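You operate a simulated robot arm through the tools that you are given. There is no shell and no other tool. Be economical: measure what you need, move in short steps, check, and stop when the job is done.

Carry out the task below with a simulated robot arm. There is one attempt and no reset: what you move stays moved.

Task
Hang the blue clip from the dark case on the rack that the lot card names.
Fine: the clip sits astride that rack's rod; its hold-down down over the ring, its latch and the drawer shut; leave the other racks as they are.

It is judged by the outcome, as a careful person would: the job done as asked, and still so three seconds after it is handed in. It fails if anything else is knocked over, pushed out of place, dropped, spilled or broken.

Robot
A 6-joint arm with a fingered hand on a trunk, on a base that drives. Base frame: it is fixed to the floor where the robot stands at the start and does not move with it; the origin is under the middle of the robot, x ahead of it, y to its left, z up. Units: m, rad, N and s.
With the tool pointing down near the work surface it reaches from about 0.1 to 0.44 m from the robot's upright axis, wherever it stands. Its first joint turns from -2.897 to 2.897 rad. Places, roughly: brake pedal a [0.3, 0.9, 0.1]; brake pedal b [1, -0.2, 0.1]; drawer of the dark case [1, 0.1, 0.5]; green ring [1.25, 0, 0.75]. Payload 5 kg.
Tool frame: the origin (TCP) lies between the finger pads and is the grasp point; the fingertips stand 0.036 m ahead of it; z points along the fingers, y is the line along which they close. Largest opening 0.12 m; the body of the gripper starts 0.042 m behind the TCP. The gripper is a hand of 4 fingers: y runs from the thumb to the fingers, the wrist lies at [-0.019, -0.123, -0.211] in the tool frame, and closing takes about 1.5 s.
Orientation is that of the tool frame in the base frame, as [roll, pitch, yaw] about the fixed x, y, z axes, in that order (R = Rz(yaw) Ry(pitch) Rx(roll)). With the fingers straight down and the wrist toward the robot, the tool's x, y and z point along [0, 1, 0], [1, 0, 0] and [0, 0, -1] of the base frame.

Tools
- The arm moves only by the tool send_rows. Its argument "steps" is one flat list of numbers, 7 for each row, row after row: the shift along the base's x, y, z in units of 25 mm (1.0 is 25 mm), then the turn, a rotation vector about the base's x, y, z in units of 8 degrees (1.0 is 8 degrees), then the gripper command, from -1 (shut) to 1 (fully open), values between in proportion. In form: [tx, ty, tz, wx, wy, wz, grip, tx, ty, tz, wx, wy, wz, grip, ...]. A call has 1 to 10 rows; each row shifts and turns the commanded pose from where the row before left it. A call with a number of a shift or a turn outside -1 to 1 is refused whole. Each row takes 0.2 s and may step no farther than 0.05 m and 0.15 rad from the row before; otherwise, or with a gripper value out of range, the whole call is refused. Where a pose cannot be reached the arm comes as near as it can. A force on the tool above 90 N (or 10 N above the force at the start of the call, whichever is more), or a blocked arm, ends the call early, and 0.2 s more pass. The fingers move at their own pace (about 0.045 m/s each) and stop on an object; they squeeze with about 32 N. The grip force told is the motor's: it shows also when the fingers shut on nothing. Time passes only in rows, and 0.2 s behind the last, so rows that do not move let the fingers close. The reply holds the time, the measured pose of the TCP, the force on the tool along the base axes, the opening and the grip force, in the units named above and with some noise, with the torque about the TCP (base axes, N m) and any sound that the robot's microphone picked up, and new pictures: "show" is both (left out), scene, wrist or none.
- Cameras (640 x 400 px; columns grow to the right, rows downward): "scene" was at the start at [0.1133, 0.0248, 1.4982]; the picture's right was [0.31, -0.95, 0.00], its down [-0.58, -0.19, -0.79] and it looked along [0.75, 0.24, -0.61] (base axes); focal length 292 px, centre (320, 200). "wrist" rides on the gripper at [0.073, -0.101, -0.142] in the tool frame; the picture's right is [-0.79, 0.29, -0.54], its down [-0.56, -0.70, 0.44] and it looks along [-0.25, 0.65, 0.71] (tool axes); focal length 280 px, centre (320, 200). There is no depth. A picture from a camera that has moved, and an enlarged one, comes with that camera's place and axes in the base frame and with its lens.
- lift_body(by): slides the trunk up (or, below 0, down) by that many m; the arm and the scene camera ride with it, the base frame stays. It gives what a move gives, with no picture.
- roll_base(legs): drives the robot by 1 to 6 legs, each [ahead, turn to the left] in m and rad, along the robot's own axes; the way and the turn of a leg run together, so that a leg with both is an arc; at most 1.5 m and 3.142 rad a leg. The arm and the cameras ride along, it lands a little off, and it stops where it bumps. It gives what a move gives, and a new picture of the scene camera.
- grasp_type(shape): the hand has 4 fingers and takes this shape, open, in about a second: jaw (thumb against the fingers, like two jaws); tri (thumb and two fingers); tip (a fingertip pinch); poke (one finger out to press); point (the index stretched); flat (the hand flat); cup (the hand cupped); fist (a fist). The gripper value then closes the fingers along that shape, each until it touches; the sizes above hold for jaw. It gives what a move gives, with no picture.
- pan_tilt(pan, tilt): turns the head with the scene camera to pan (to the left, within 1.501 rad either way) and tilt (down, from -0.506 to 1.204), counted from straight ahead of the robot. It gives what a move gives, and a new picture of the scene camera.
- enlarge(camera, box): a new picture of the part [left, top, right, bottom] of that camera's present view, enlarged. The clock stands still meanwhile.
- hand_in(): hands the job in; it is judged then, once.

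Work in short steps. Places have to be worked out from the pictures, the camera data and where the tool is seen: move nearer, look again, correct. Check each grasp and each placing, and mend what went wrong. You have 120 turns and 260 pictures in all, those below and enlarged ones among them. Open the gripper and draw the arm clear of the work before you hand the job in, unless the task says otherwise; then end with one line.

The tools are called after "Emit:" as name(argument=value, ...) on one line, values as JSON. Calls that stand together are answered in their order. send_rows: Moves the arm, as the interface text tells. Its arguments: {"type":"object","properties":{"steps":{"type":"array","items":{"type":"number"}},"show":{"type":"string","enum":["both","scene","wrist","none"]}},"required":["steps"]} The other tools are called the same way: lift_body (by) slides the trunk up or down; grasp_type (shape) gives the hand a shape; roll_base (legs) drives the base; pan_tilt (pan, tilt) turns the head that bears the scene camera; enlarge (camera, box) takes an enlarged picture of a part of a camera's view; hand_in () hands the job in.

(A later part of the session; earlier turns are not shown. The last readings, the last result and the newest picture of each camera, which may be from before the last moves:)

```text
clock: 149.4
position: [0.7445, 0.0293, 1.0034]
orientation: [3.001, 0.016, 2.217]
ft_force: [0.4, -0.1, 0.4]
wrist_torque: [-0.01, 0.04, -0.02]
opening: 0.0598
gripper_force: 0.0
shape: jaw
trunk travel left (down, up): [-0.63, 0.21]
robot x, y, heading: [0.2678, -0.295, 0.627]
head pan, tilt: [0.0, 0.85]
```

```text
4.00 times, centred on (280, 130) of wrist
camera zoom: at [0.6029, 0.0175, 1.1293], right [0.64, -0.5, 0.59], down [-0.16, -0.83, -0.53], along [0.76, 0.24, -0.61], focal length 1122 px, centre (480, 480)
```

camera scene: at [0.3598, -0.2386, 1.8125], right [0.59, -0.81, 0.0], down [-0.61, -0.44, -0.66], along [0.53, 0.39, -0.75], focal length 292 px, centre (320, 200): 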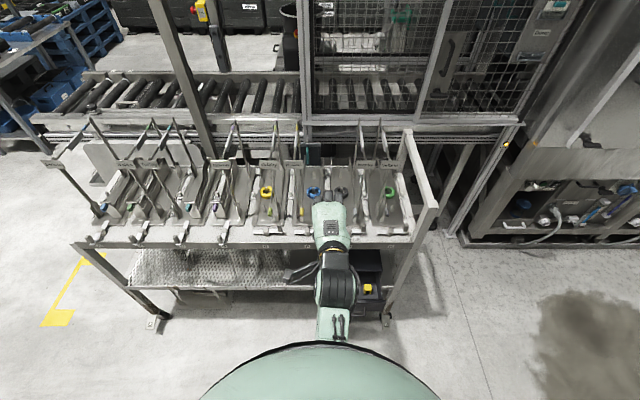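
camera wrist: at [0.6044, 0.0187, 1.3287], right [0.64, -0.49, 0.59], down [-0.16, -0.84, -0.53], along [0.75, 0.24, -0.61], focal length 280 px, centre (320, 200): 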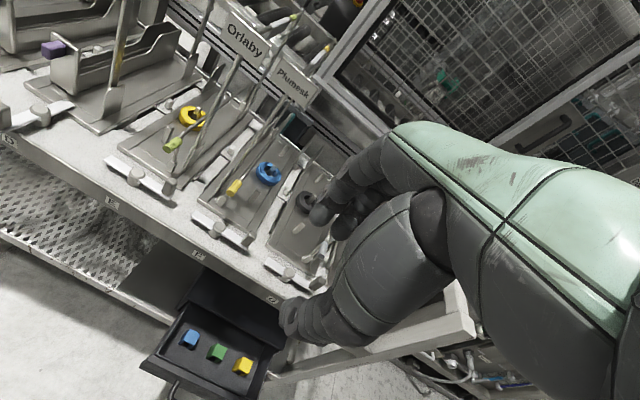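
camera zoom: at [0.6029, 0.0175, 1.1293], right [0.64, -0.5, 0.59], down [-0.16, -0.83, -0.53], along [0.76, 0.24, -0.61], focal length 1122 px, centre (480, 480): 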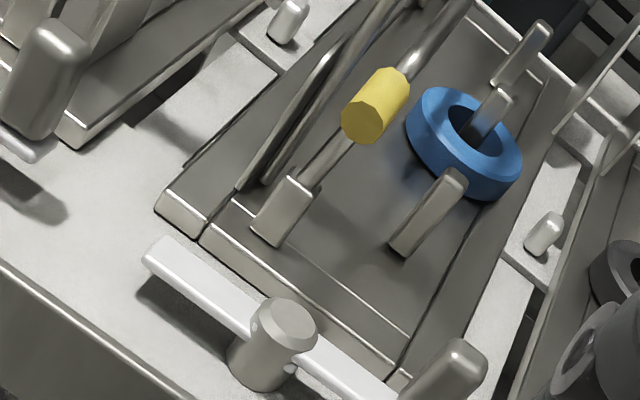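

Evidence suggests F's hold-down is a bail standing up (pivot blocks at its side) and its latch is open (compared with A–D). I'll handle that after the clip. First go back to the drawer to open it further.

Emit:
roll_base(legs=[[0, 0.751], [-0.205, 0], [0, -0.757]])

Emit:
lift_body(by=-0.4)

Emit:
send_rows(steps=[0, 0, 0, 0.57, -0.81, 0, 0, 0, 0, 0, 0.57, -0.81, 0, 0, 0, 0, 0, 0.57, -0.81, 0, 0, 0, 0, 0, 0.57, -0.81, 0, 0], show="both")

```text
clock: 155.8
position: [0.7084, -0.1751, 1.0032]
orientation: [3.001, 0.017, 2.208]
ft_force: [-0.5, -0.3, 1.5]
wrist_torque: [0.0, -0.02, 0.0]
opening: 0.0595
gripper_force: 0.0
shape: jaw
trunk travel left (down, up): [-0.63, 0.21]
robot x, y, heading: [0.2328, -0.5029, 0.617]
head pan, tilt: [0.0, 0.85]
camera scene: at [0.3225, -0.4394, 1.6125], right [0.58, -0.82, 0.0], down [-0.61, -0.43, -0.66], along [0.54, 0.38, -0.75], focal length 292 px, centre (320, 200)
```

scene: 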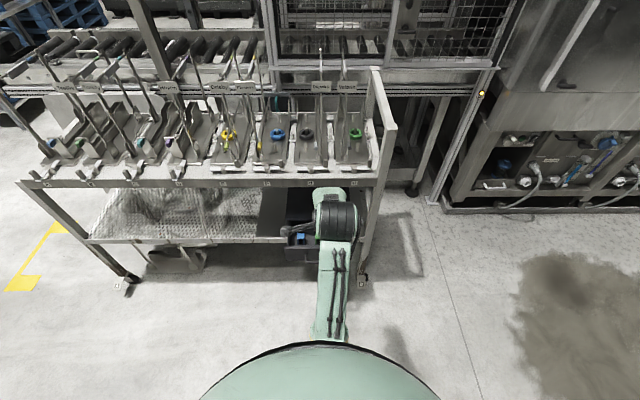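

```text
clock: 159.7
position: [0.7097, -0.1744, 0.6038]
orientation: [3.001, 0.017, 2.207]
ft_force: [-0.6, 0.4, -0.2]
wrist_torque: [0.0, -0.01, -0.01]
opening: 0.0597
gripper_force: 0.1
shape: jaw
trunk travel left (down, up): [-0.23, 0.61]
robot x, y, heading: [0.2326, -0.5032, 0.618]
head pan, tilt: [0.0, 0.85]
```

```text
clock: 160.7
position: [0.7084, -0.1751, 0.6044]
orientation: [2.444, 0.029, 2.194]
ft_force: [0.1, 0.3, 0.5]
wrist_torque: [0.0, 0.04, -0.01]
opening: 0.0597
gripper_force: 0.1
shape: jaw
trunk travel left (down, up): [-0.23, 0.61]
robot x, y, heading: [0.2373, -0.502, 0.613]
head pan, tilt: [0.0, 0.85]
camera scene: at [0.3223, -0.4395, 1.2125], right [0.58, -0.82, 0.0], down [-0.61, -0.43, -0.66], along [0.54, 0.38, -0.75], focal length 292 px, centre (320, 200)
camera wrist: at [0.5288, -0.2131, 0.6465], right [0.35, -0.7, 0.62], down [0.14, -0.62, -0.77], along [0.93, 0.35, -0.12], focal length 280 px, centre (320, 200)
```

scene: 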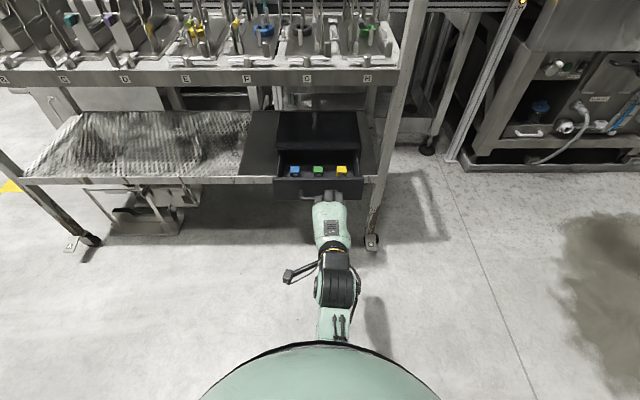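
wrist: 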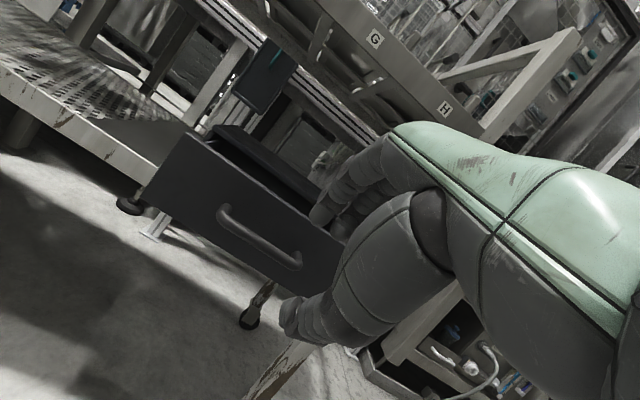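

Regrip the handle (bar TCP target n≈0.597, z≈0.526).

Emit:
send_rows(steps=[0.76, 0.7, -0.5, 0, 0, 0, -0.1, 0.76, 0.7, -0.5, 0, 0, 0, -0.1, 0.76, 0.7, -0.5, 0, 0, 0, -0.1, 0.68, 0.48, -0.8, 0, 0, 0, -0.1, 0.68, 0.48, -0.8, 0, 0, 0, -0.1, 0, 0, 0, 0, 0, 0, -1, 0, 0, 0, 0, 0, 0, -1, 0, 0, 0, 0, 0, 0, -1, 0, 0, 0, 0, 0, 0, -1, 0, 0, 0, 0, 0, 0, -1], show="wrist")

Emit:
enlarge(camera="wrist", box=[200, 120, 400, 300])

```text
clock: 162.9
position: [0.801, -0.0978, 0.5234]
orientation: [2.449, 0.028, 2.194]
ft_force: [1.4, 1.2, -1.9]
wrist_torque: [-0.05, -0.04, 0.07]
opening: 0.0099
gripper_force: 31.7
shape: jaw
trunk travel left (down, up): [-0.23, 0.61]
robot x, y, heading: [0.2353, -0.5014, 0.612]
head pan, tilt: [0.0, 0.85]
camera wrist: at [0.6198, -0.1365, 0.5678], right [0.35, -0.7, 0.62], down [0.13, -0.62, -0.77], along [0.93, 0.35, -0.13], focal length 280 px, centre (320, 200)
```

wrist: 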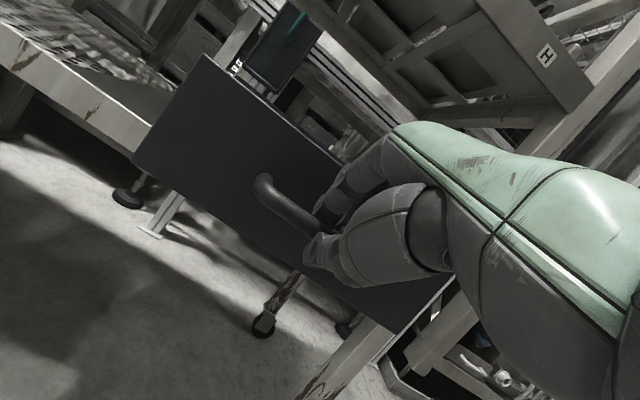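

```text
2.22 times, centred on (300, 210) of wrist
camera zoom: at [0.6198, -0.1365, 0.5678], right [0.35, -0.7, 0.62], down [0.13, -0.62, -0.77], along [0.93, 0.35, -0.13], focal length 623 px, centre (364, 178)
```

zoom: 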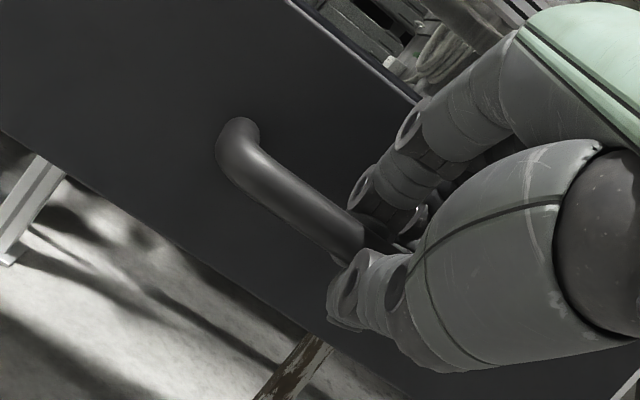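

Gripped again. Pull back in small steps, watching force.

Emit:
send_rows(steps=[-0.61, -0.43, 0, 0, 0, 0, -1, -0.61, -0.43, 0, 0, 0, 0, -1, -0.61, -0.43, 0, 0, 0, 0, -1, -0.61, -0.43, 0, 0, 0, 0, -1], show="scene")

```text
clock: 163.9
position: [0.7385, -0.1429, 0.5374]
orientation: [2.425, 0.027, 2.193]
ft_force: [5.9, 3.8, 21.1]
wrist_torque: [0.55, -0.94, 0.03]
opening: 0.0135
gripper_force: 32.4
shape: jaw
trunk travel left (down, up): [-0.23, 0.61]
robot x, y, heading: [0.2343, -0.5008, 0.62]
head pan, tilt: [0.0, 0.85]
camera scene: at [0.3197, -0.4413, 1.2138], right [0.58, -0.82, 0.0], down [-0.61, -0.43, -0.66], along [0.54, 0.38, -0.75], focal length 292 px, centre (320, 200)
```

scene: 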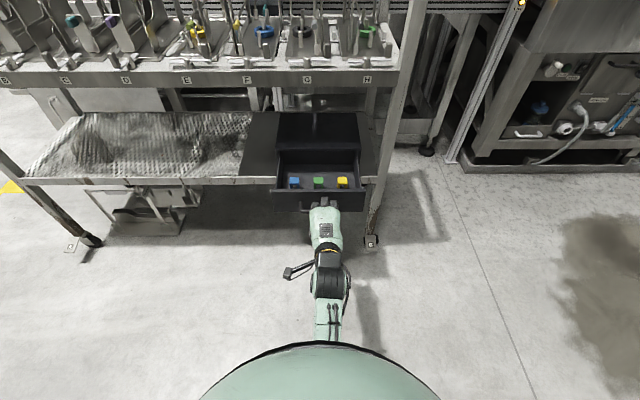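

The drawer is now ~23 cm open, clips clear of the lid. Release and retreat up/back.

Emit:
send_rows(steps=[0, 0, 0, 0, 0, 0, 0.2, 0, 0, 0, 0, 0, 0, 0.2, 0, 0, 0, 0, 0, 0, 0.2, -0.4, -0.3, 0.8, 0, 0, 0, 0.2, -0.4, -0.3, 0.8, 0, 0, 0, 0.2, 0, 0, 1, 0, 0, 0, 0.2, 0, 0, 1, 0, 0, 0, 0.2], show="none")

Emit:
lift_body(by=0.2)

Emit:
enlarge(camera="scene", box=[240, 130, 400, 250])

```text
clock: 165.5
position: [0.7192, -0.1553, 0.6158]
orientation: [2.447, 0.028, 2.194]
ft_force: [-0.7, 0.4, 0.8]
wrist_torque: [-0.04, -0.02, 0.02]
opening: 0.0717
gripper_force: 0.1
shape: jaw
trunk travel left (down, up): [-0.23, 0.61]
robot x, y, heading: [0.2324, -0.5009, 0.619]
head pan, tilt: [0.0, 0.85]
```

```text
clock: 167.7
position: [0.7202, -0.1574, 0.8162]
orientation: [2.448, 0.026, 2.196]
ft_force: [0.1, 0.4, 0.0]
wrist_torque: [-0.02, 0.01, 0.0]
opening: 0.0716
gripper_force: 0.1
shape: jaw
trunk travel left (down, up): [-0.43, 0.41]
robot x, y, heading: [0.2342, -0.501, 0.615]
head pan, tilt: [0.0, 0.85]
```

```text
3.33 times, centred on (320, 190) of scene
camera zoom: at [0.3225, -0.4394, 1.4124], right [0.58, -0.82, 0.0], down [-0.61, -0.43, -0.66], along [0.54, 0.38, -0.75], focal length 974 px, centre (320, 233)
```

zoom: 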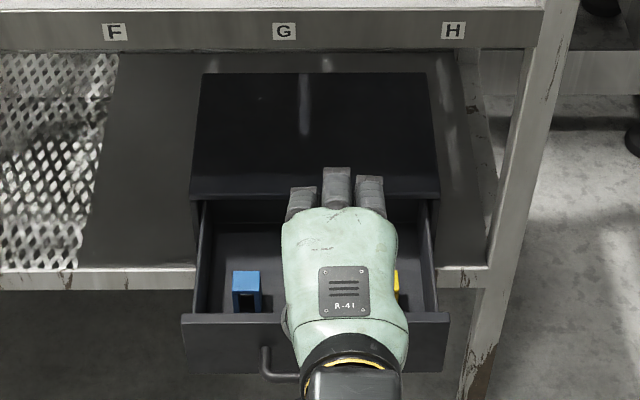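

Now set the hand vertical, then yaw +90° so it closes across the clip's sides.

Emit:
send_rows(steps=[0, 0, 0, -0.57, 0.81, 0, 0, 0, 0, 0, -0.57, 0.81, 0, 0, 0, 0, 0, -0.57, 0.81, 0, 0, 0, 0, 0, -0.57, 0.81, 0, 0, 0, 0, 0, -0.57, 0.81, 0, 0], show="none")

Emit:
send_rows(steps=[0, 0, 0, 0, 0, 1, 0, 0, 0, 0, 0, 0, 1, 0, 0, 0, 0, 0, 0, 1, 0, 0, 0, 0, 0, 0, 1, 0, 0, 0, 0, 0, 0, 1, 0, 0, 0, 0, 0, 0, 1, 0, 0, 0, 0, 0, 0, 1, 0, 0, 0, 0, 0, 0, 1, 0, 0, 0, 0, 0, 0, 1, 0, 0, 0, 0, 0, 0, 1, 0], show="both")

```text
clock: 168.8
position: [0.7201, -0.1567, 0.8151]
orientation: [3.141, 0.015, 2.21]
ft_force: [0.5, 0.1, 0.2]
wrist_torque: [0.04, 0.05, -0.04]
opening: 0.0602
gripper_force: 0.0
shape: jaw
trunk travel left (down, up): [-0.43, 0.41]
robot x, y, heading: [0.2328, -0.5035, 0.618]
head pan, tilt: [0.0, 0.85]
```

```text
clock: 171.1
position: [0.7403, -0.116, 0.7646]
orientation: [3.136, 0.016, -2.678]
ft_force: [0.4, -0.1, -1.2]
wrist_torque: [0.01, 0.02, 0.01]
opening: 0.0604
gripper_force: 0.0
shape: jaw
out of reach, approached as far as the arm can: row 7, 8, 9, 10
trunk travel left (down, up): [-0.43, 0.41]
robot x, y, heading: [0.2308, -0.5006, 0.618]
head pan, tilt: [0.0, 0.85]
camera scene: at [0.323, -0.4388, 1.4124], right [0.58, -0.82, 0.0], down [-0.61, -0.43, -0.66], along [0.54, 0.38, -0.75], focal length 292 px, centre (320, 200)
camera wrist: at [0.7198, -0.2406, 0.9054], right [0.57, 0.6, 0.56], down [0.82, -0.37, -0.44], along [-0.06, 0.71, -0.71], focal length 280 px, centre (320, 200)
```

scene: 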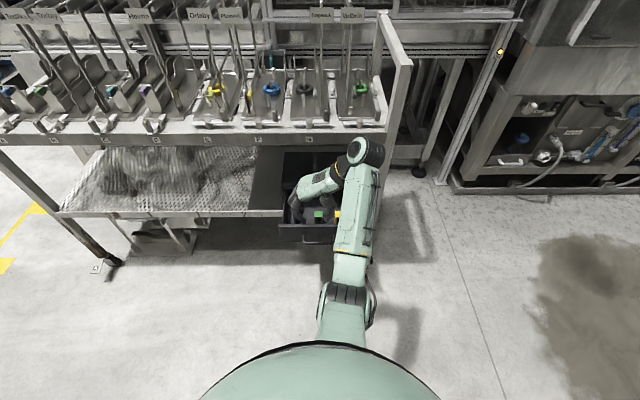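
wrist: 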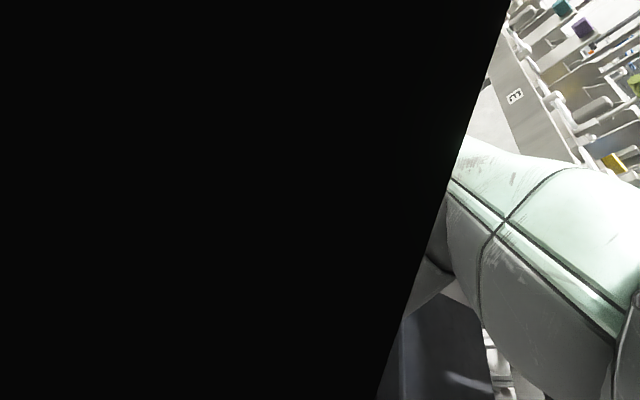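

That twist stresses the reach and blocks the wrist camera. Instead I'll use a diagonal stance from the left with the wrist on the other side. First rotate the hand back the other way.

Emit:
send_rows(steps=[0, 0, 0.3, 0, 0, -1, 0, -0.3, -0.2, 0.3, 0, 0, -1, 0, -0.3, -0.2, 0.3, 0, 0, -1, 0, -0.3, -0.2, 0.3, 0, 0, -1, 0, 0, 0, 0.3, 0, 0, -1, 0, 0, 0, 0.3, 0, 0, -1, 0, 0, 0, 0, 0, 0, -1, 0, 0, 0, 0, 0, 0, -1, 0, 0, 0, 0, 0, 0, -1, 0, 0, 0, 0, 0, 0, -1, 0], show="none")

Emit:
send_rows(steps=[0, 0, 0, 0, 0, -1, 0, 0, 0, 0, 0, 0, -1, 0, 0, 0, 0, 0, 0, -1, 0, 0, 0, 0, 0, 0, -1, 0, 0, 0, 0, 0, 0, -1, 0], show="wrist")

```text
clock: 173.2
position: [0.7182, -0.1317, 0.8094]
orientation: [3.136, 0.013, 2.209]
ft_force: [-0.8, -0.2, -0.5]
wrist_torque: [0.01, 0.01, 0.02]
opening: 0.0604
gripper_force: 0.0
shape: jaw
trunk travel left (down, up): [-0.43, 0.41]
robot x, y, heading: [0.2313, -0.5002, 0.614]
head pan, tilt: [0.0, 0.85]
```

```text
clock: 174.4
position: [0.7182, -0.1317, 0.8094]
orientation: [3.139, 0.016, 1.511]
ft_force: [0.2, 0.0, -0.1]
wrist_torque: [0.01, 0.01, 0.02]
opening: 0.0602
gripper_force: 0.0
shape: jaw
trunk travel left (down, up): [-0.43, 0.41]
robot x, y, heading: [0.2357, -0.5017, 0.618]
head pan, tilt: [0.0, 0.85]
camera wrist: at [0.621, -0.0502, 0.9506], right [0.24, -0.8, 0.55], down [-0.73, -0.52, -0.44], along [0.64, -0.3, -0.71], focal length 280 px, centre (320, 200)
```

wrist: 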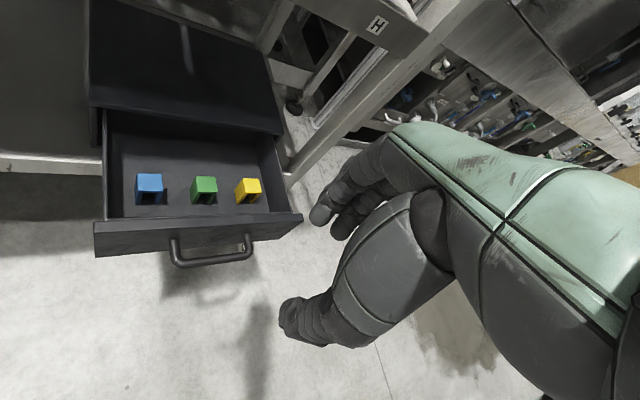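

Good view: blue clip top at about (0.865,0.05,0.50). Retract a bit and drive (in reverse) to a stance on the left.

Emit:
send_rows(steps=[-0.8, -0.55, 0, 0, 0, -0.5, 0, -0.8, -0.55, 0, 0, 0, -0.1, 0], show="none")

Emit:
roll_base(legs=[[0, -2.184], [-0.605, 0], [0, 1.366]])

Emit:
enlarge(camera="wrist", box=[0, 0, 640, 400])

```text
clock: 175.1
position: [0.6819, -0.1589, 0.8041]
orientation: [3.134, 0.012, 1.427]
ft_force: [0.3, -0.6, -0.4]
wrist_torque: [0.01, -0.02, 0.01]
opening: 0.0604
gripper_force: 0.2
shape: jaw
out of reach, approached as far as the arm can: row 2
trunk travel left (down, up): [-0.43, 0.41]
robot x, y, heading: [0.2367, -0.5009, 0.617]
head pan, tilt: [0.0, 0.85]
```

```text
clock: 188.9
position: [0.7855, 0.0095, 0.8041]
orientation: [3.134, 0.012, 0.6]
ft_force: [0.0, -0.1, 0.5]
wrist_torque: [0.0, -0.02, 0.0]
opening: 0.0602
gripper_force: 0.0
shape: jaw
trunk travel left (down, up): [-0.43, 0.41]
robot x, y, heading: [0.2296, 0.1083, -0.213]
head pan, tilt: [0.0, 0.85]
camera scene: at [0.3382, 0.0842, 1.4125], right [-0.21, -0.98, 0.0], down [-0.73, 0.16, -0.66], along [0.65, -0.14, -0.75], focal length 292 px, centre (320, 200)
```

scene: 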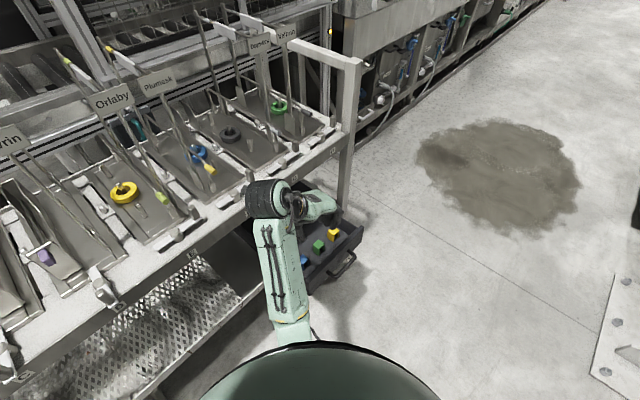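

```text
1.00 times, centred on (320, 200) of wrist (not enlarged: the box is as wide or as high as the picture)
camera zoom: at [0.7891, 0.1364, 0.9452], right [-0.48, -0.68, 0.55], down [-0.86, 0.26, -0.44], along [0.16, -0.69, -0.71], focal length 280 px, centre (320, 200)
```

zoom: 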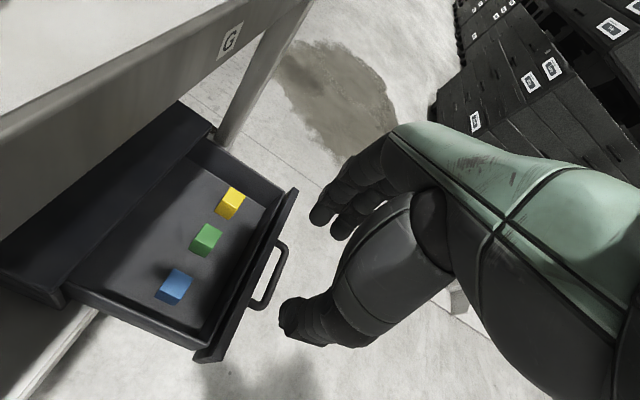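

Ideal view. Move over the blue clip (n≈0.717, d≈0.459) then lower the trunk in stages.

Emit:
send_rows(steps=[0.86, 0.4, 0, 0, 0, 0.05, 0, 0.86, 0.4, 0, 0, 0, 0.05, 0, 0.86, 0.4, 0, 0, 0, 0, 0], show="none")

Emit:
lift_body(by=-0.18)

Emit:
enlarge(camera="wrist", box=[0, 0, 640, 400])

```text
clock: 189.7
position: [0.8514, 0.0395, 0.8031]
orientation: [3.135, 0.014, 0.616]
ft_force: [-0.5, 0.2, -0.3]
wrist_torque: [0.0, -0.02, 0.03]
opening: 0.0605
gripper_force: 0.1
shape: jaw
trunk travel left (down, up): [-0.43, 0.41]
robot x, y, heading: [0.233, 0.1098, -0.21]
head pan, tilt: [0.0, 0.85]
```

```text
clock: 191.0
position: [0.8609, 0.0383, 0.7203]
orientation: [3.094, -0.06, 0.606]
ft_force: [-15.0, -5.3, 39.7]
wrist_torque: [5.18, -1.17, 1.99]
opening: 0.0603
gripper_force: 0.0
shape: jaw
trunk travel left (down, up): [-0.317, 0.523]
robot x, y, heading: [0.2342, 0.1074, -0.214]
head pan, tilt: [0.0, 0.85]
stopped: the force on the tool passed its limit at 182 N (the readings are from after the stop); the commanded pose is now the measured one
```

```text
1.00 times, centred on (320, 200) of wrist (not enlarged: the box is as wide or as high as the picture)
camera zoom: at [0.8524, 0.1638, 0.8631], right [-0.53, -0.68, 0.51], down [-0.82, 0.26, -0.51], along [0.22, -0.68, -0.7], focal length 280 px, centre (320, 200)
```

zoom: 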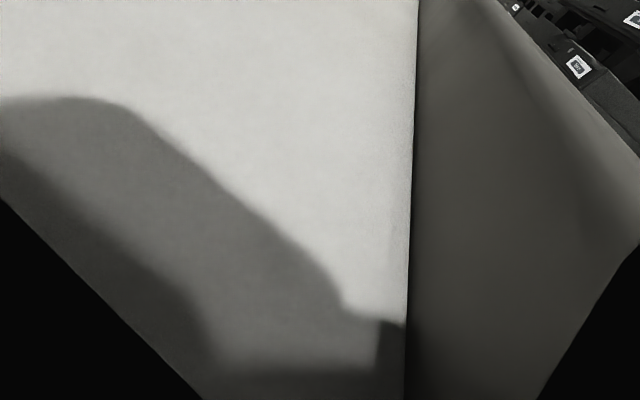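

The hand's back hit the table edge from above. Raise at once and check.

Emit:
lift_body(by=0.1)

Emit:
pan_tilt(pan=0.2, tilt=0.85)

Emit:
enlarge(camera="scene", box=[200, 150, 440, 300])

```text
clock: 192.3
position: [0.863, 0.039, 0.8124]
orientation: [3.103, -0.046, 0.606]
ft_force: [-0.5, -0.1, -0.8]
wrist_torque: [0.02, -0.01, 0.0]
opening: 0.0601
gripper_force: 0.0
shape: jaw
trunk travel left (down, up): [-0.417, 0.423]
robot x, y, heading: [0.2317, 0.111, -0.212]
head pan, tilt: [0.0, 0.85]
```

```text
clock: 193.1
position: [0.8626, 0.0394, 0.8128]
orientation: [3.103, -0.046, 0.605]
ft_force: [0.5, 0.1, 0.3]
wrist_torque: [0.01, -0.04, 0.01]
opening: 0.06
gripper_force: 0.0
shape: jaw
trunk travel left (down, up): [-0.417, 0.423]
robot x, y, heading: [0.2325, 0.1074, -0.211]
head pan, tilt: [0.201, 0.85]
camera scene: at [0.3405, 0.0995, 1.3997], right [-0.01, -1.0, 0.0], down [-0.75, 0.01, -0.66], along [0.66, -0.01, -0.75], focal length 292 px, centre (320, 200)
```

scene: 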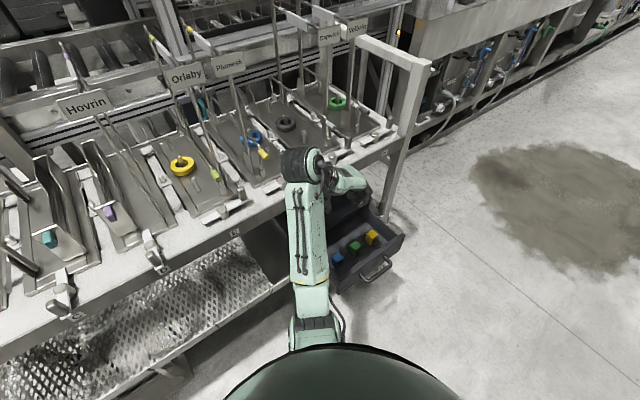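

```text
2.67 times, centred on (320, 225) of scene
camera zoom: at [0.3405, 0.0995, 1.3997], right [-0.01, -1.0, 0.0], down [-0.75, 0.01, -0.66], along [0.66, -0.01, -0.75], focal length 779 px, centre (320, 133)
```

zoom: 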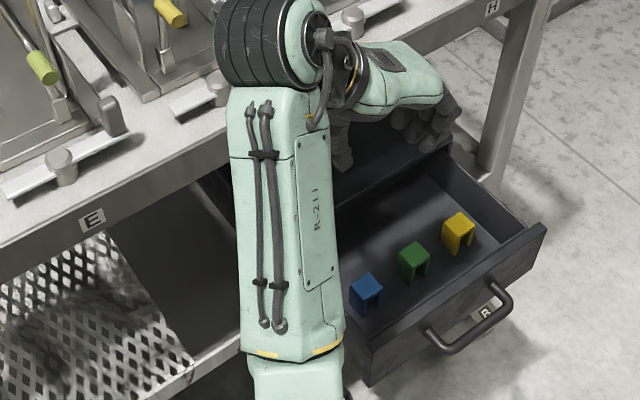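

Nothing seems displaced. The wrist drum fouls the table edge; tilting the hand ~22° (fingers forward-down, wrist back) gives clearance while keeping the pads parallel to the clip sides.

Emit:
send_rows(steps=[0, 0, 0.4, 0.53, -0.55, 0, 0, 0, 0, 0.4, 0.53, -0.6, 0, 0, -0.35, 0.1, 0, 0.46, -0.65, 0, 0], show="both")

Emit:
enlarge(camera="scene", box=[180, 150, 420, 300])

```text
clock: 193.8
position: [0.8524, 0.0409, 0.834]
orientation: [3.134, -0.372, 0.602]
ft_force: [-0.5, -0.8, -0.7]
wrist_torque: [-0.03, 0.01, -0.03]
opening: 0.0603
gripper_force: 0.1
shape: jaw
trunk travel left (down, up): [-0.417, 0.423]
robot x, y, heading: [0.2322, 0.1086, -0.213]
head pan, tilt: [0.201, 0.85]
camera scene: at [0.3396, 0.0993, 1.3998], right [-0.01, -1.0, 0.0], down [-0.75, 0.01, -0.66], along [0.66, -0.01, -0.75], focal length 292 px, centre (320, 200)
camera wrist: at [0.808, 0.1347, 0.9929], right [-0.61, -0.76, 0.22], down [-0.69, 0.37, -0.62], along [0.39, -0.53, -0.75], focal length 280 px, centre (320, 200)
```

scene: 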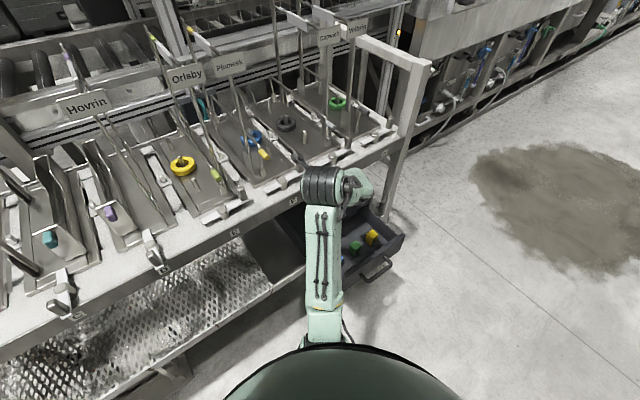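
wrist: 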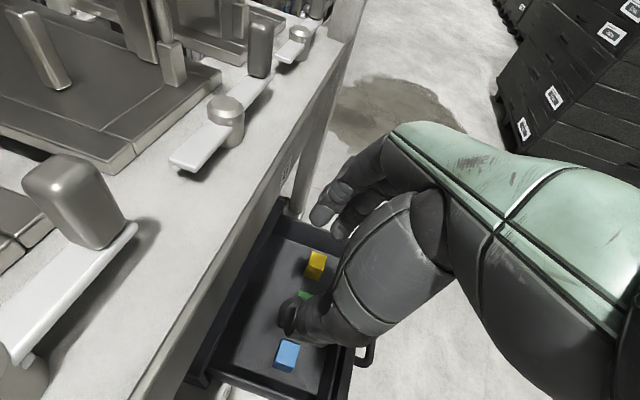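

```text
2.67 times, centred on (300, 225) of scene
camera zoom: at [0.3396, 0.0993, 1.3998], right [-0.01, -1.0, 0.0], down [-0.75, 0.01, -0.66], along [0.66, -0.01, -0.75], focal length 779 px, centre (373, 133)
```

zoom: 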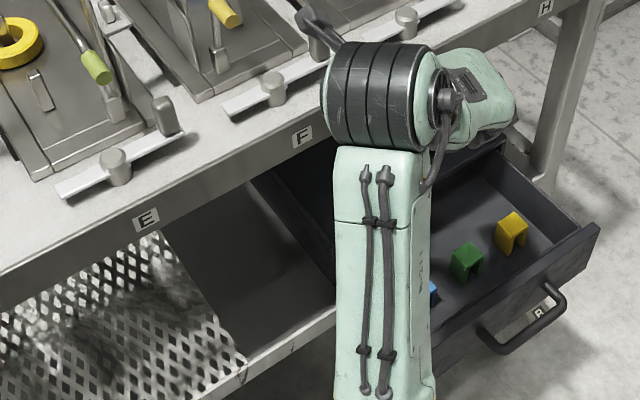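

Latches unaffected. Blue clip top now triangulated at ≈(0.848,0.041,0.525); the TCP is right over it. Lower the trunk by 0.2.

Emit:
lift_body(by=-0.2)

Emit:
enlarge(camera="wrist", box=[100, 100, 500, 400])

```text
clock: 196.0
position: [0.8538, 0.0412, 0.6333]
orientation: [3.136, -0.372, 0.6]
ft_force: [0.4, -0.8, 0.3]
wrist_torque: [0.01, -0.02, 0.01]
opening: 0.0604
gripper_force: 0.2
shape: jaw
trunk travel left (down, up): [-0.217, 0.623]
robot x, y, heading: [0.2333, 0.1034, -0.21]
head pan, tilt: [0.201, 0.85]
```

```text
1.33 times, centred on (300, 250) of wrist
camera zoom: at [0.8088, 0.135, 0.7925], right [-0.61, -0.76, 0.22], down [-0.69, 0.37, -0.62], along [0.39, -0.53, -0.75], focal length 374 px, centre (347, 133)
```

zoom: 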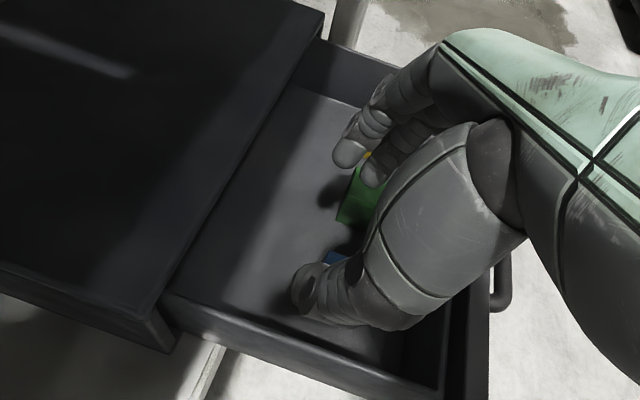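

Thumb and fingers straddle the blue clip. Lower further in small steps with force watch.

Emit:
lift_body(by=-0.06)

Emit:
enlarge(camera="wrist", box=[220, 180, 420, 340])

Emit:
enlarge(camera="scene", box=[240, 160, 440, 320])

```text
clock: 197.0
position: [0.8524, 0.0402, 0.5739]
orientation: [3.136, -0.371, 0.599]
ft_force: [0.3, -1.2, 0.6]
wrist_torque: [-0.01, -0.02, -0.01]
opening: 0.0586
gripper_force: 0.0
shape: jaw
trunk travel left (down, up): [-0.157, 0.683]
robot x, y, heading: [0.232, 0.1102, -0.215]
head pan, tilt: [0.201, 0.85]
```

```text
2.50 times, centred on (320, 260) of wrist
camera zoom: at [0.8088, 0.1348, 0.7325], right [-0.61, -0.76, 0.22], down [-0.69, 0.37, -0.62], along [0.39, -0.53, -0.75], focal length 701 px, centre (320, 50)
```

zoom: 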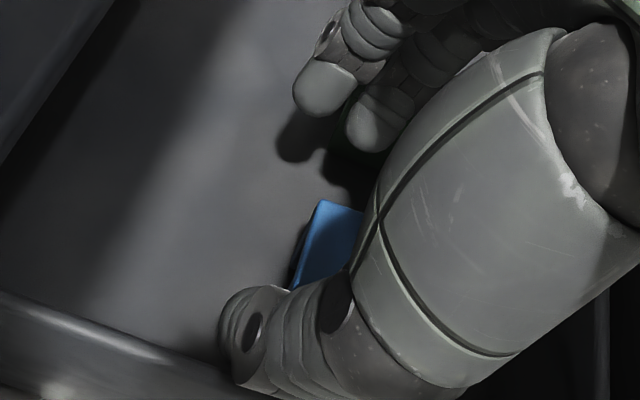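

```text
2.50 times, centred on (340, 240) of scene
camera zoom: at [0.3405, 0.0995, 1.1397], right [-0.01, -1.0, 0.0], down [-0.75, 0.01, -0.66], along [0.66, -0.01, -0.75], focal length 731 px, centre (270, 100)
```

zoom: 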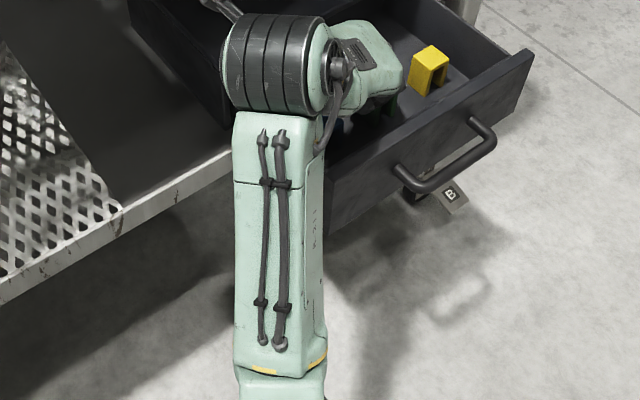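

Thumb is close to the clip's left edge; shift slightly left and toward the robot, then go down 4 cm.

Emit:
send_rows(steps=[-0.44, 0.1, 0, 0, 0, 0, 0, 0, 0, -0.6, 0, 0, 0, 0, 0, 0, -0.6, 0, 0, 0, 0, 0, 0, -0.4, 0, 0, 0, 0], show="none")

Emit:
enlarge(camera="wrist", box=[220, 180, 420, 340])

```text
clock: 198.0
position: [0.8449, 0.0398, 0.5398]
orientation: [3.125, -0.386, 0.599]
ft_force: [29.8, -39.6, 42.8]
wrist_torque: [1.65, 1.89, 0.54]
opening: 0.0455
gripper_force: 0.0
shape: jaw
trunk travel left (down, up): [-0.157, 0.683]
robot x, y, heading: [0.2309, 0.1096, -0.215]
head pan, tilt: [0.201, 0.85]
```

```text
2.50 times, centred on (320, 260) of wrist
camera zoom: at [0.7982, 0.1344, 0.6972], right [-0.62, -0.76, 0.21], down [-0.68, 0.37, -0.63], along [0.4, -0.53, -0.75], focal length 701 px, centre (320, 50)
```

zoom: 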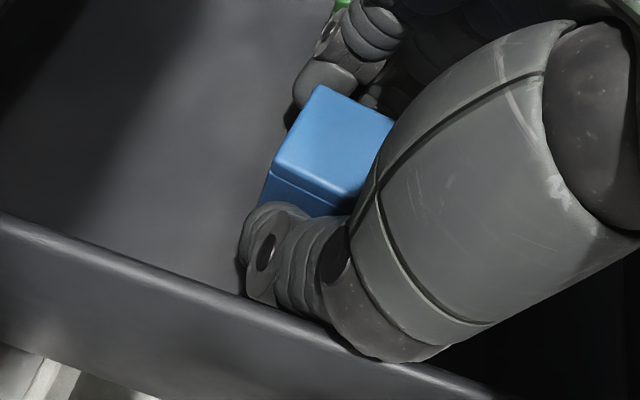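

The clip is between thumb and fingers; the thumb leans on the drawer wall. Ease right a bit and close.

Emit:
send_rows(steps=[0.1, -0.16, 0.1, 0, 0, 0, -1, 0, 0, 0, 0, 0, 0, -1, 0, 0, 0, 0, 0, 0, -1, 0, 0, 0, 0, 0, 0, -1, 0, 0, 0, 0, 0, 0, -1, 0, 0, 0, 0, 0, 0, -1], show="none")

Emit:
enlarge(camera="wrist", box=[220, 180, 420, 340])

```text
clock: 199.4
position: [0.8441, 0.0408, 0.5343]
orientation: [3.136, -0.372, 0.6]
ft_force: [-2.8, 2.2, 6.5]
wrist_torque: [-0.15, -0.05, 0.0]
opening: 0.033
gripper_force: 32.3
shape: jaw
trunk travel left (down, up): [-0.157, 0.683]
robot x, y, heading: [0.2307, 0.1073, -0.213]
head pan, tilt: [0.201, 0.85]
```

```text
2.50 times, centred on (320, 260) of wrist
camera zoom: at [0.8002, 0.1338, 0.6942], right [-0.61, -0.76, 0.22], down [-0.69, 0.37, -0.62], along [0.39, -0.53, -0.75], focal length 701 px, centre (320, 50)
```

zoom: 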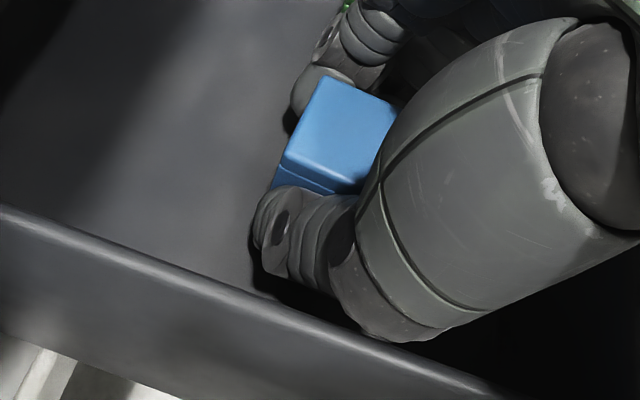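

Grip on the clip (opening 0.033). Lift 10 cm and check.

Emit:
send_rows(steps=[0, 0, 1, 0, 0, 0, -1, 0, 0, 1, 0, 0, 0, -1, 0, 0, 1, 0, 0, 0, -1, 0, 0, 1, 0, 0, 0, -1], show="wrist")

Emit:
enlarge(camera="wrist", box=[220, 180, 420, 340])

```text
clock: 200.4
position: [0.8458, 0.0385, 0.6326]
orientation: [3.131, -0.375, 0.605]
ft_force: [0.2, 0.0, 0.3]
wrist_torque: [0.01, -0.01, 0.01]
opening: 0.0331
gripper_force: 32.4
shape: jaw
out of reach, approached as far as the arm can: row 4
trunk travel left (down, up): [-0.157, 0.683]
robot x, y, heading: [0.2329, 0.1087, -0.212]
head pan, tilt: [0.201, 0.85]
camera wrist: at [0.8015, 0.1334, 0.7914], right [-0.61, -0.76, 0.22], down [-0.69, 0.37, -0.62], along [0.39, -0.53, -0.75], focal length 280 px, centre (320, 200)
```

wrist: 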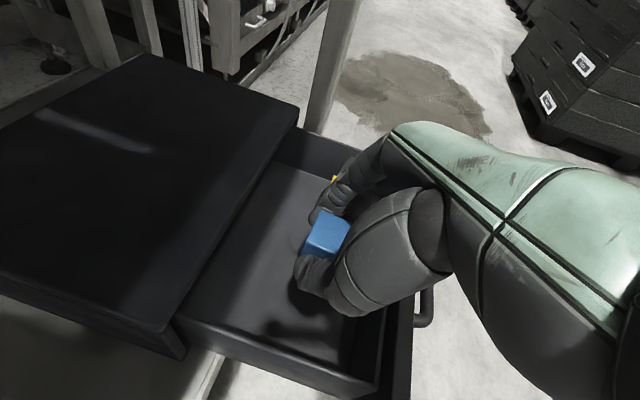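

```text
2.50 times, centred on (320, 260) of wrist
camera zoom: at [0.8015, 0.1334, 0.7914], right [-0.61, -0.76, 0.22], down [-0.69, 0.37, -0.62], along [0.39, -0.53, -0.75], focal length 701 px, centre (320, 50)
```

zoom: 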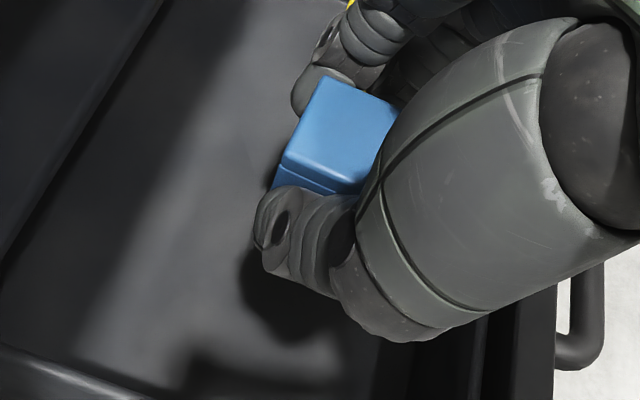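

The clip is held well. Raise the trunk in stages past the table edge (path was clear on the way down).

Emit:
lift_body(by=0.35)

Emit:
lift_body(by=0.33)

Emit:
pan_tilt(pan=0.45, tilt=0.75)

Emit:
enlarge(camera="wrist", box=[0, 0, 640, 400])

```text
clock: 203.8
position: [0.8462, 0.0384, 0.9836]
orientation: [3.13, -0.376, 0.605]
ft_force: [0.2, 0.0, -1.4]
wrist_torque: [0.0, 0.0, -0.01]
opening: 0.033
gripper_force: 31.9
shape: jaw
trunk travel left (down, up): [-0.507, 0.333]
robot x, y, heading: [0.2313, 0.1049, -0.211]
head pan, tilt: [0.201, 0.85]
```

```text
clock: 207.1
position: [0.847, 0.0384, 1.3134]
orientation: [3.131, -0.376, 0.604]
ft_force: [-0.4, -0.3, -0.7]
wrist_torque: [0.01, -0.02, 0.01]
opening: 0.033
gripper_force: 32.3
shape: jaw
trunk travel left (down, up): [-0.837, 0.003]
robot x, y, heading: [0.2331, 0.1087, -0.212]
head pan, tilt: [0.201, 0.85]
```

```text
clock: 207.9
position: [0.8467, 0.0393, 1.3132]
orientation: [3.132, -0.374, 0.605]
ft_force: [1.1, 0.4, -0.3]
wrist_torque: [0.04, -0.01, -0.02]
opening: 0.0331
gripper_force: 31.9
shape: jaw
trunk travel left (down, up): [-0.837, 0.003]
robot x, y, heading: [0.2273, 0.108, -0.211]
head pan, tilt: [0.45, 0.75]
camera scene: at [0.3429, 0.1198, 1.8277], right [0.24, -0.97, 0.0], down [-0.66, -0.16, -0.73], along [0.71, 0.17, -0.68], focal length 292 px, centre (320, 200)
```

scene: 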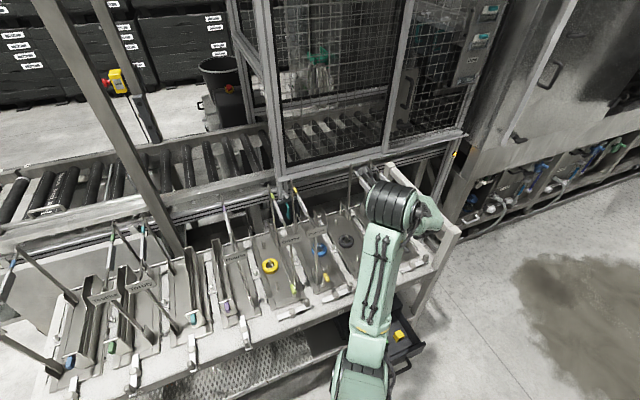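

```text
1.00 times, centred on (320, 200) of wrist (not enlarged: the box is as wide or as high as the picture)
camera zoom: at [0.8016, 0.1334, 1.4714], right [-0.61, -0.76, 0.22], down [-0.69, 0.37, -0.62], along [0.4, -0.53, -0.75], focal length 280 px, centre (320, 200)
```

zoom: 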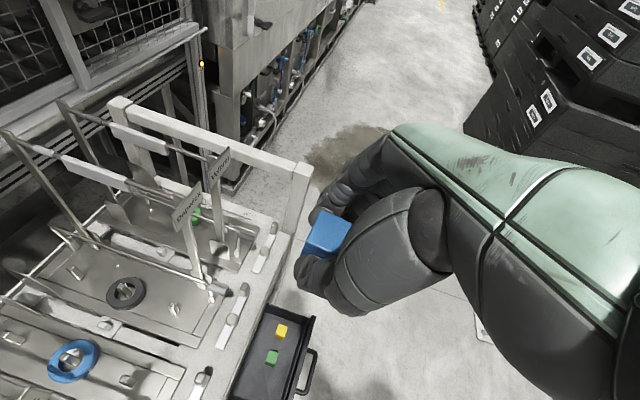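

Holding at z 1.31. Measure rod F from these views.

Emit:
enlarge(camera="scene", box=[200, 170, 360, 290])

Emit:
enlarge(camera="wrist", box=[0, 80, 260, 400])

```text
3.33 times, centred on (280, 230) of scene
camera zoom: at [0.3429, 0.1198, 1.8277], right [0.24, -0.97, 0.0], down [-0.66, -0.16, -0.73], along [0.71, 0.17, -0.68], focal length 974 px, centre (453, 100)
```

zoom: 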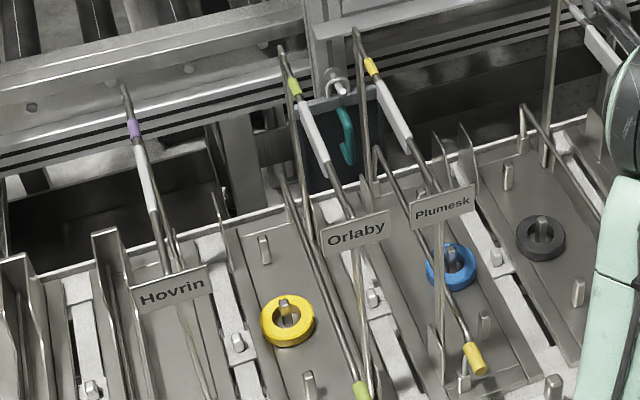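

```text
1.25 times, centred on (130, 240) of wrist
camera zoom: at [0.8016, 0.1334, 1.4714], right [-0.61, -0.76, 0.22], down [-0.69, 0.37, -0.62], along [0.4, -0.53, -0.75], focal length 350 px, centre (558, 150)
```

zoom: 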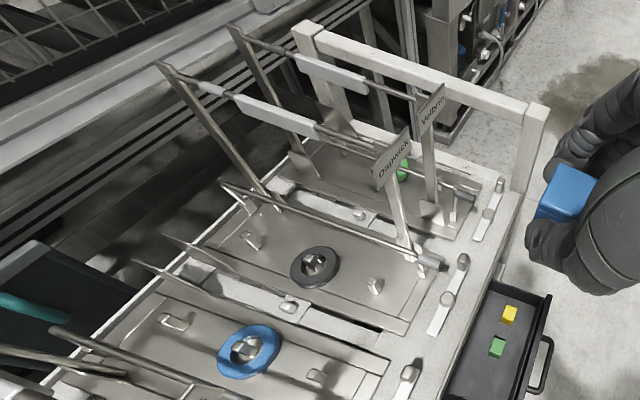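

Rod F: n 0.896–1.136, d≈0.304, z≈1.172; bare front section n≈0.90–0.957. Check how the unused fingers are curled around the clip.

Emit:
pan_tilt(pan=0.1, tilt=0.75)

Emit:
enlarge(camera="scene", box=[280, 120, 440, 240])

Emit:
enlarge(camera="wrist", box=[270, 170, 390, 320])

```text
clock: 208.7
position: [0.8467, 0.0391, 1.3119]
orientation: [3.131, -0.373, 0.605]
ft_force: [-1.0, -1.0, 0.1]
wrist_torque: [0.02, 0.02, 0.01]
opening: 0.0329
gripper_force: 31.7
shape: jaw
trunk travel left (down, up): [-0.837, 0.003]
robot x, y, heading: [0.2307, 0.1102, -0.209]
head pan, tilt: [0.099, 0.75]
camera scene: at [0.3447, 0.0911, 1.8277], right [-0.11, -0.99, 0.0], down [-0.68, 0.08, -0.73], along [0.73, -0.08, -0.68], focal length 292 px, centre (320, 200)
```

scene: 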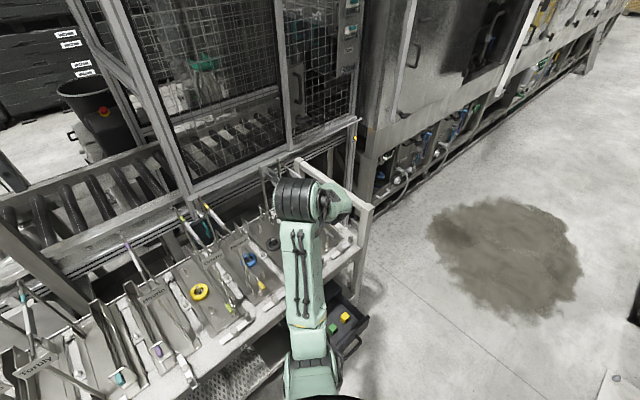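

```text
3.33 times, centred on (360, 180) of scene
camera zoom: at [0.3447, 0.0911, 1.8277], right [-0.11, -0.99, 0.0], down [-0.68, 0.08, -0.73], along [0.73, -0.08, -0.68], focal length 974 px, centre (187, 267)
```

zoom: 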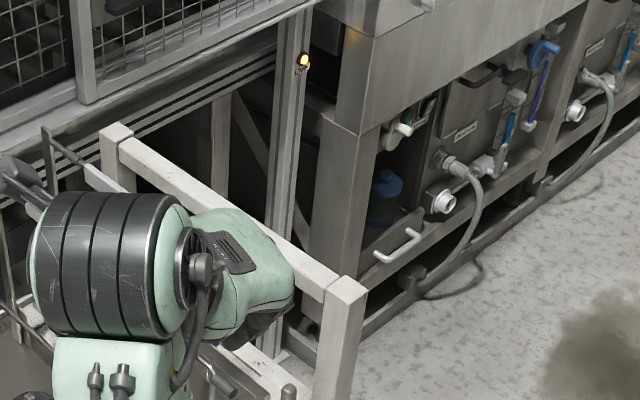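

```text
2.67 times, centred on (330, 245) of wrist
camera zoom: at [0.8015, 0.1335, 1.4714], right [-0.61, -0.76, 0.22], down [-0.69, 0.37, -0.62], along [0.4, -0.53, -0.75], focal length 748 px, centre (293, 80)
```

zoom: 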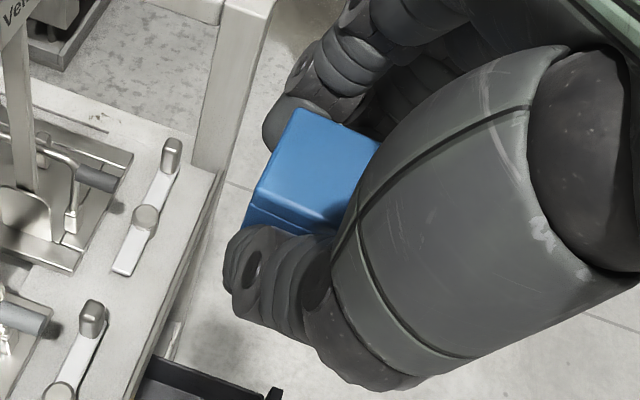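

I'll move the base to place the clip above rod F (approach with the tips ~8 cm above the rods).

Emit:
roll_base(legs=[[0, -1.585], [-0.229, 0], [0, 1.585]])

Emit:
pan_tilt(pan=0.3, tilt=0.75)

Emit:
enlarge(camera="wrist", box=[0, 0, 640, 400])

```text
clock: 219.6
position: [0.8959, 0.2672, 1.3127]
orientation: [3.13, -0.377, 0.609]
ft_force: [-0.5, -0.7, 0.3]
wrist_torque: [0.01, 0.02, 0.02]
opening: 0.0329
gripper_force: 31.6
shape: jaw
trunk travel left (down, up): [-0.837, 0.003]
robot x, y, heading: [0.2809, 0.3355, -0.209]
head pan, tilt: [0.099, 0.75]
camera scene: at [0.3939, 0.317, 1.8277], right [-0.11, -0.99, 0.0], down [-0.68, 0.07, -0.73], along [0.73, -0.08, -0.68], focal length 292 px, centre (320, 200)
```

scene: 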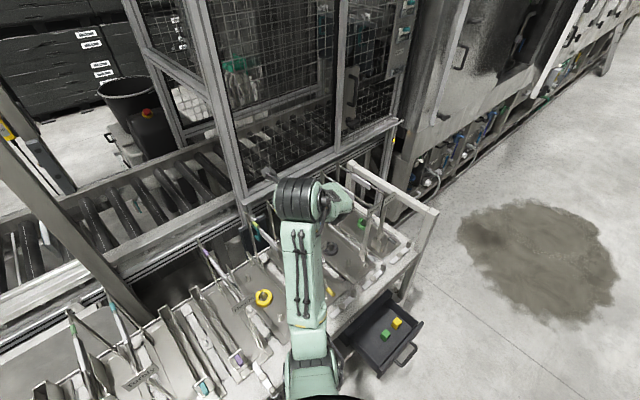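

```text
clock: 220.4
position: [0.8959, 0.2662, 1.3125]
orientation: [3.131, -0.375, 0.61]
ft_force: [-0.1, -0.4, -0.6]
wrist_torque: [0.01, 0.0, -0.02]
opening: 0.0328
gripper_force: 31.8
shape: jaw
trunk travel left (down, up): [-0.837, 0.003]
robot x, y, heading: [0.282, 0.3352, -0.206]
head pan, tilt: [0.3, 0.75]
camera scene: at [0.3941, 0.3337, 1.8277], right [0.09, -1.0, 0.0], down [-0.68, -0.06, -0.73], along [0.73, 0.07, -0.68], focal length 292 px, centre (320, 200)
```

scene: 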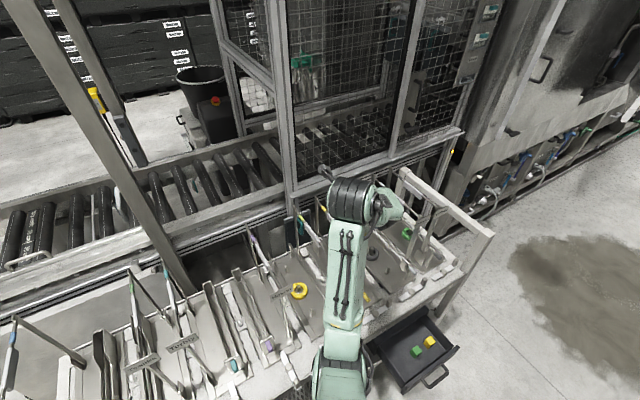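

```text
1.00 times, centred on (320, 200) of wrist (not enlarged: the box is as wide or as high as the picture)
camera zoom: at [0.8503, 0.3611, 1.4714], right [-0.6, -0.77, 0.22], down [-0.69, 0.37, -0.62], along [0.4, -0.53, -0.75], focal length 280 px, centre (320, 200)
```

zoom: 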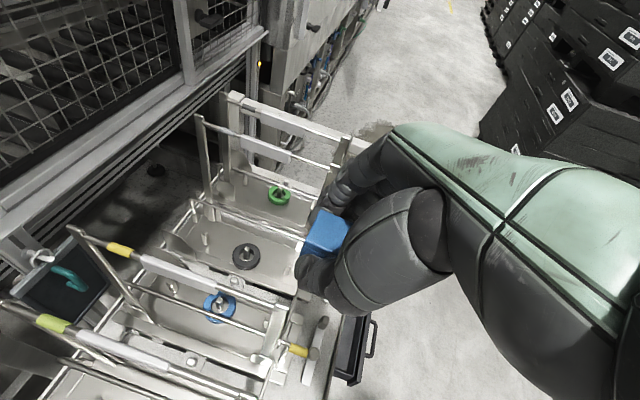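

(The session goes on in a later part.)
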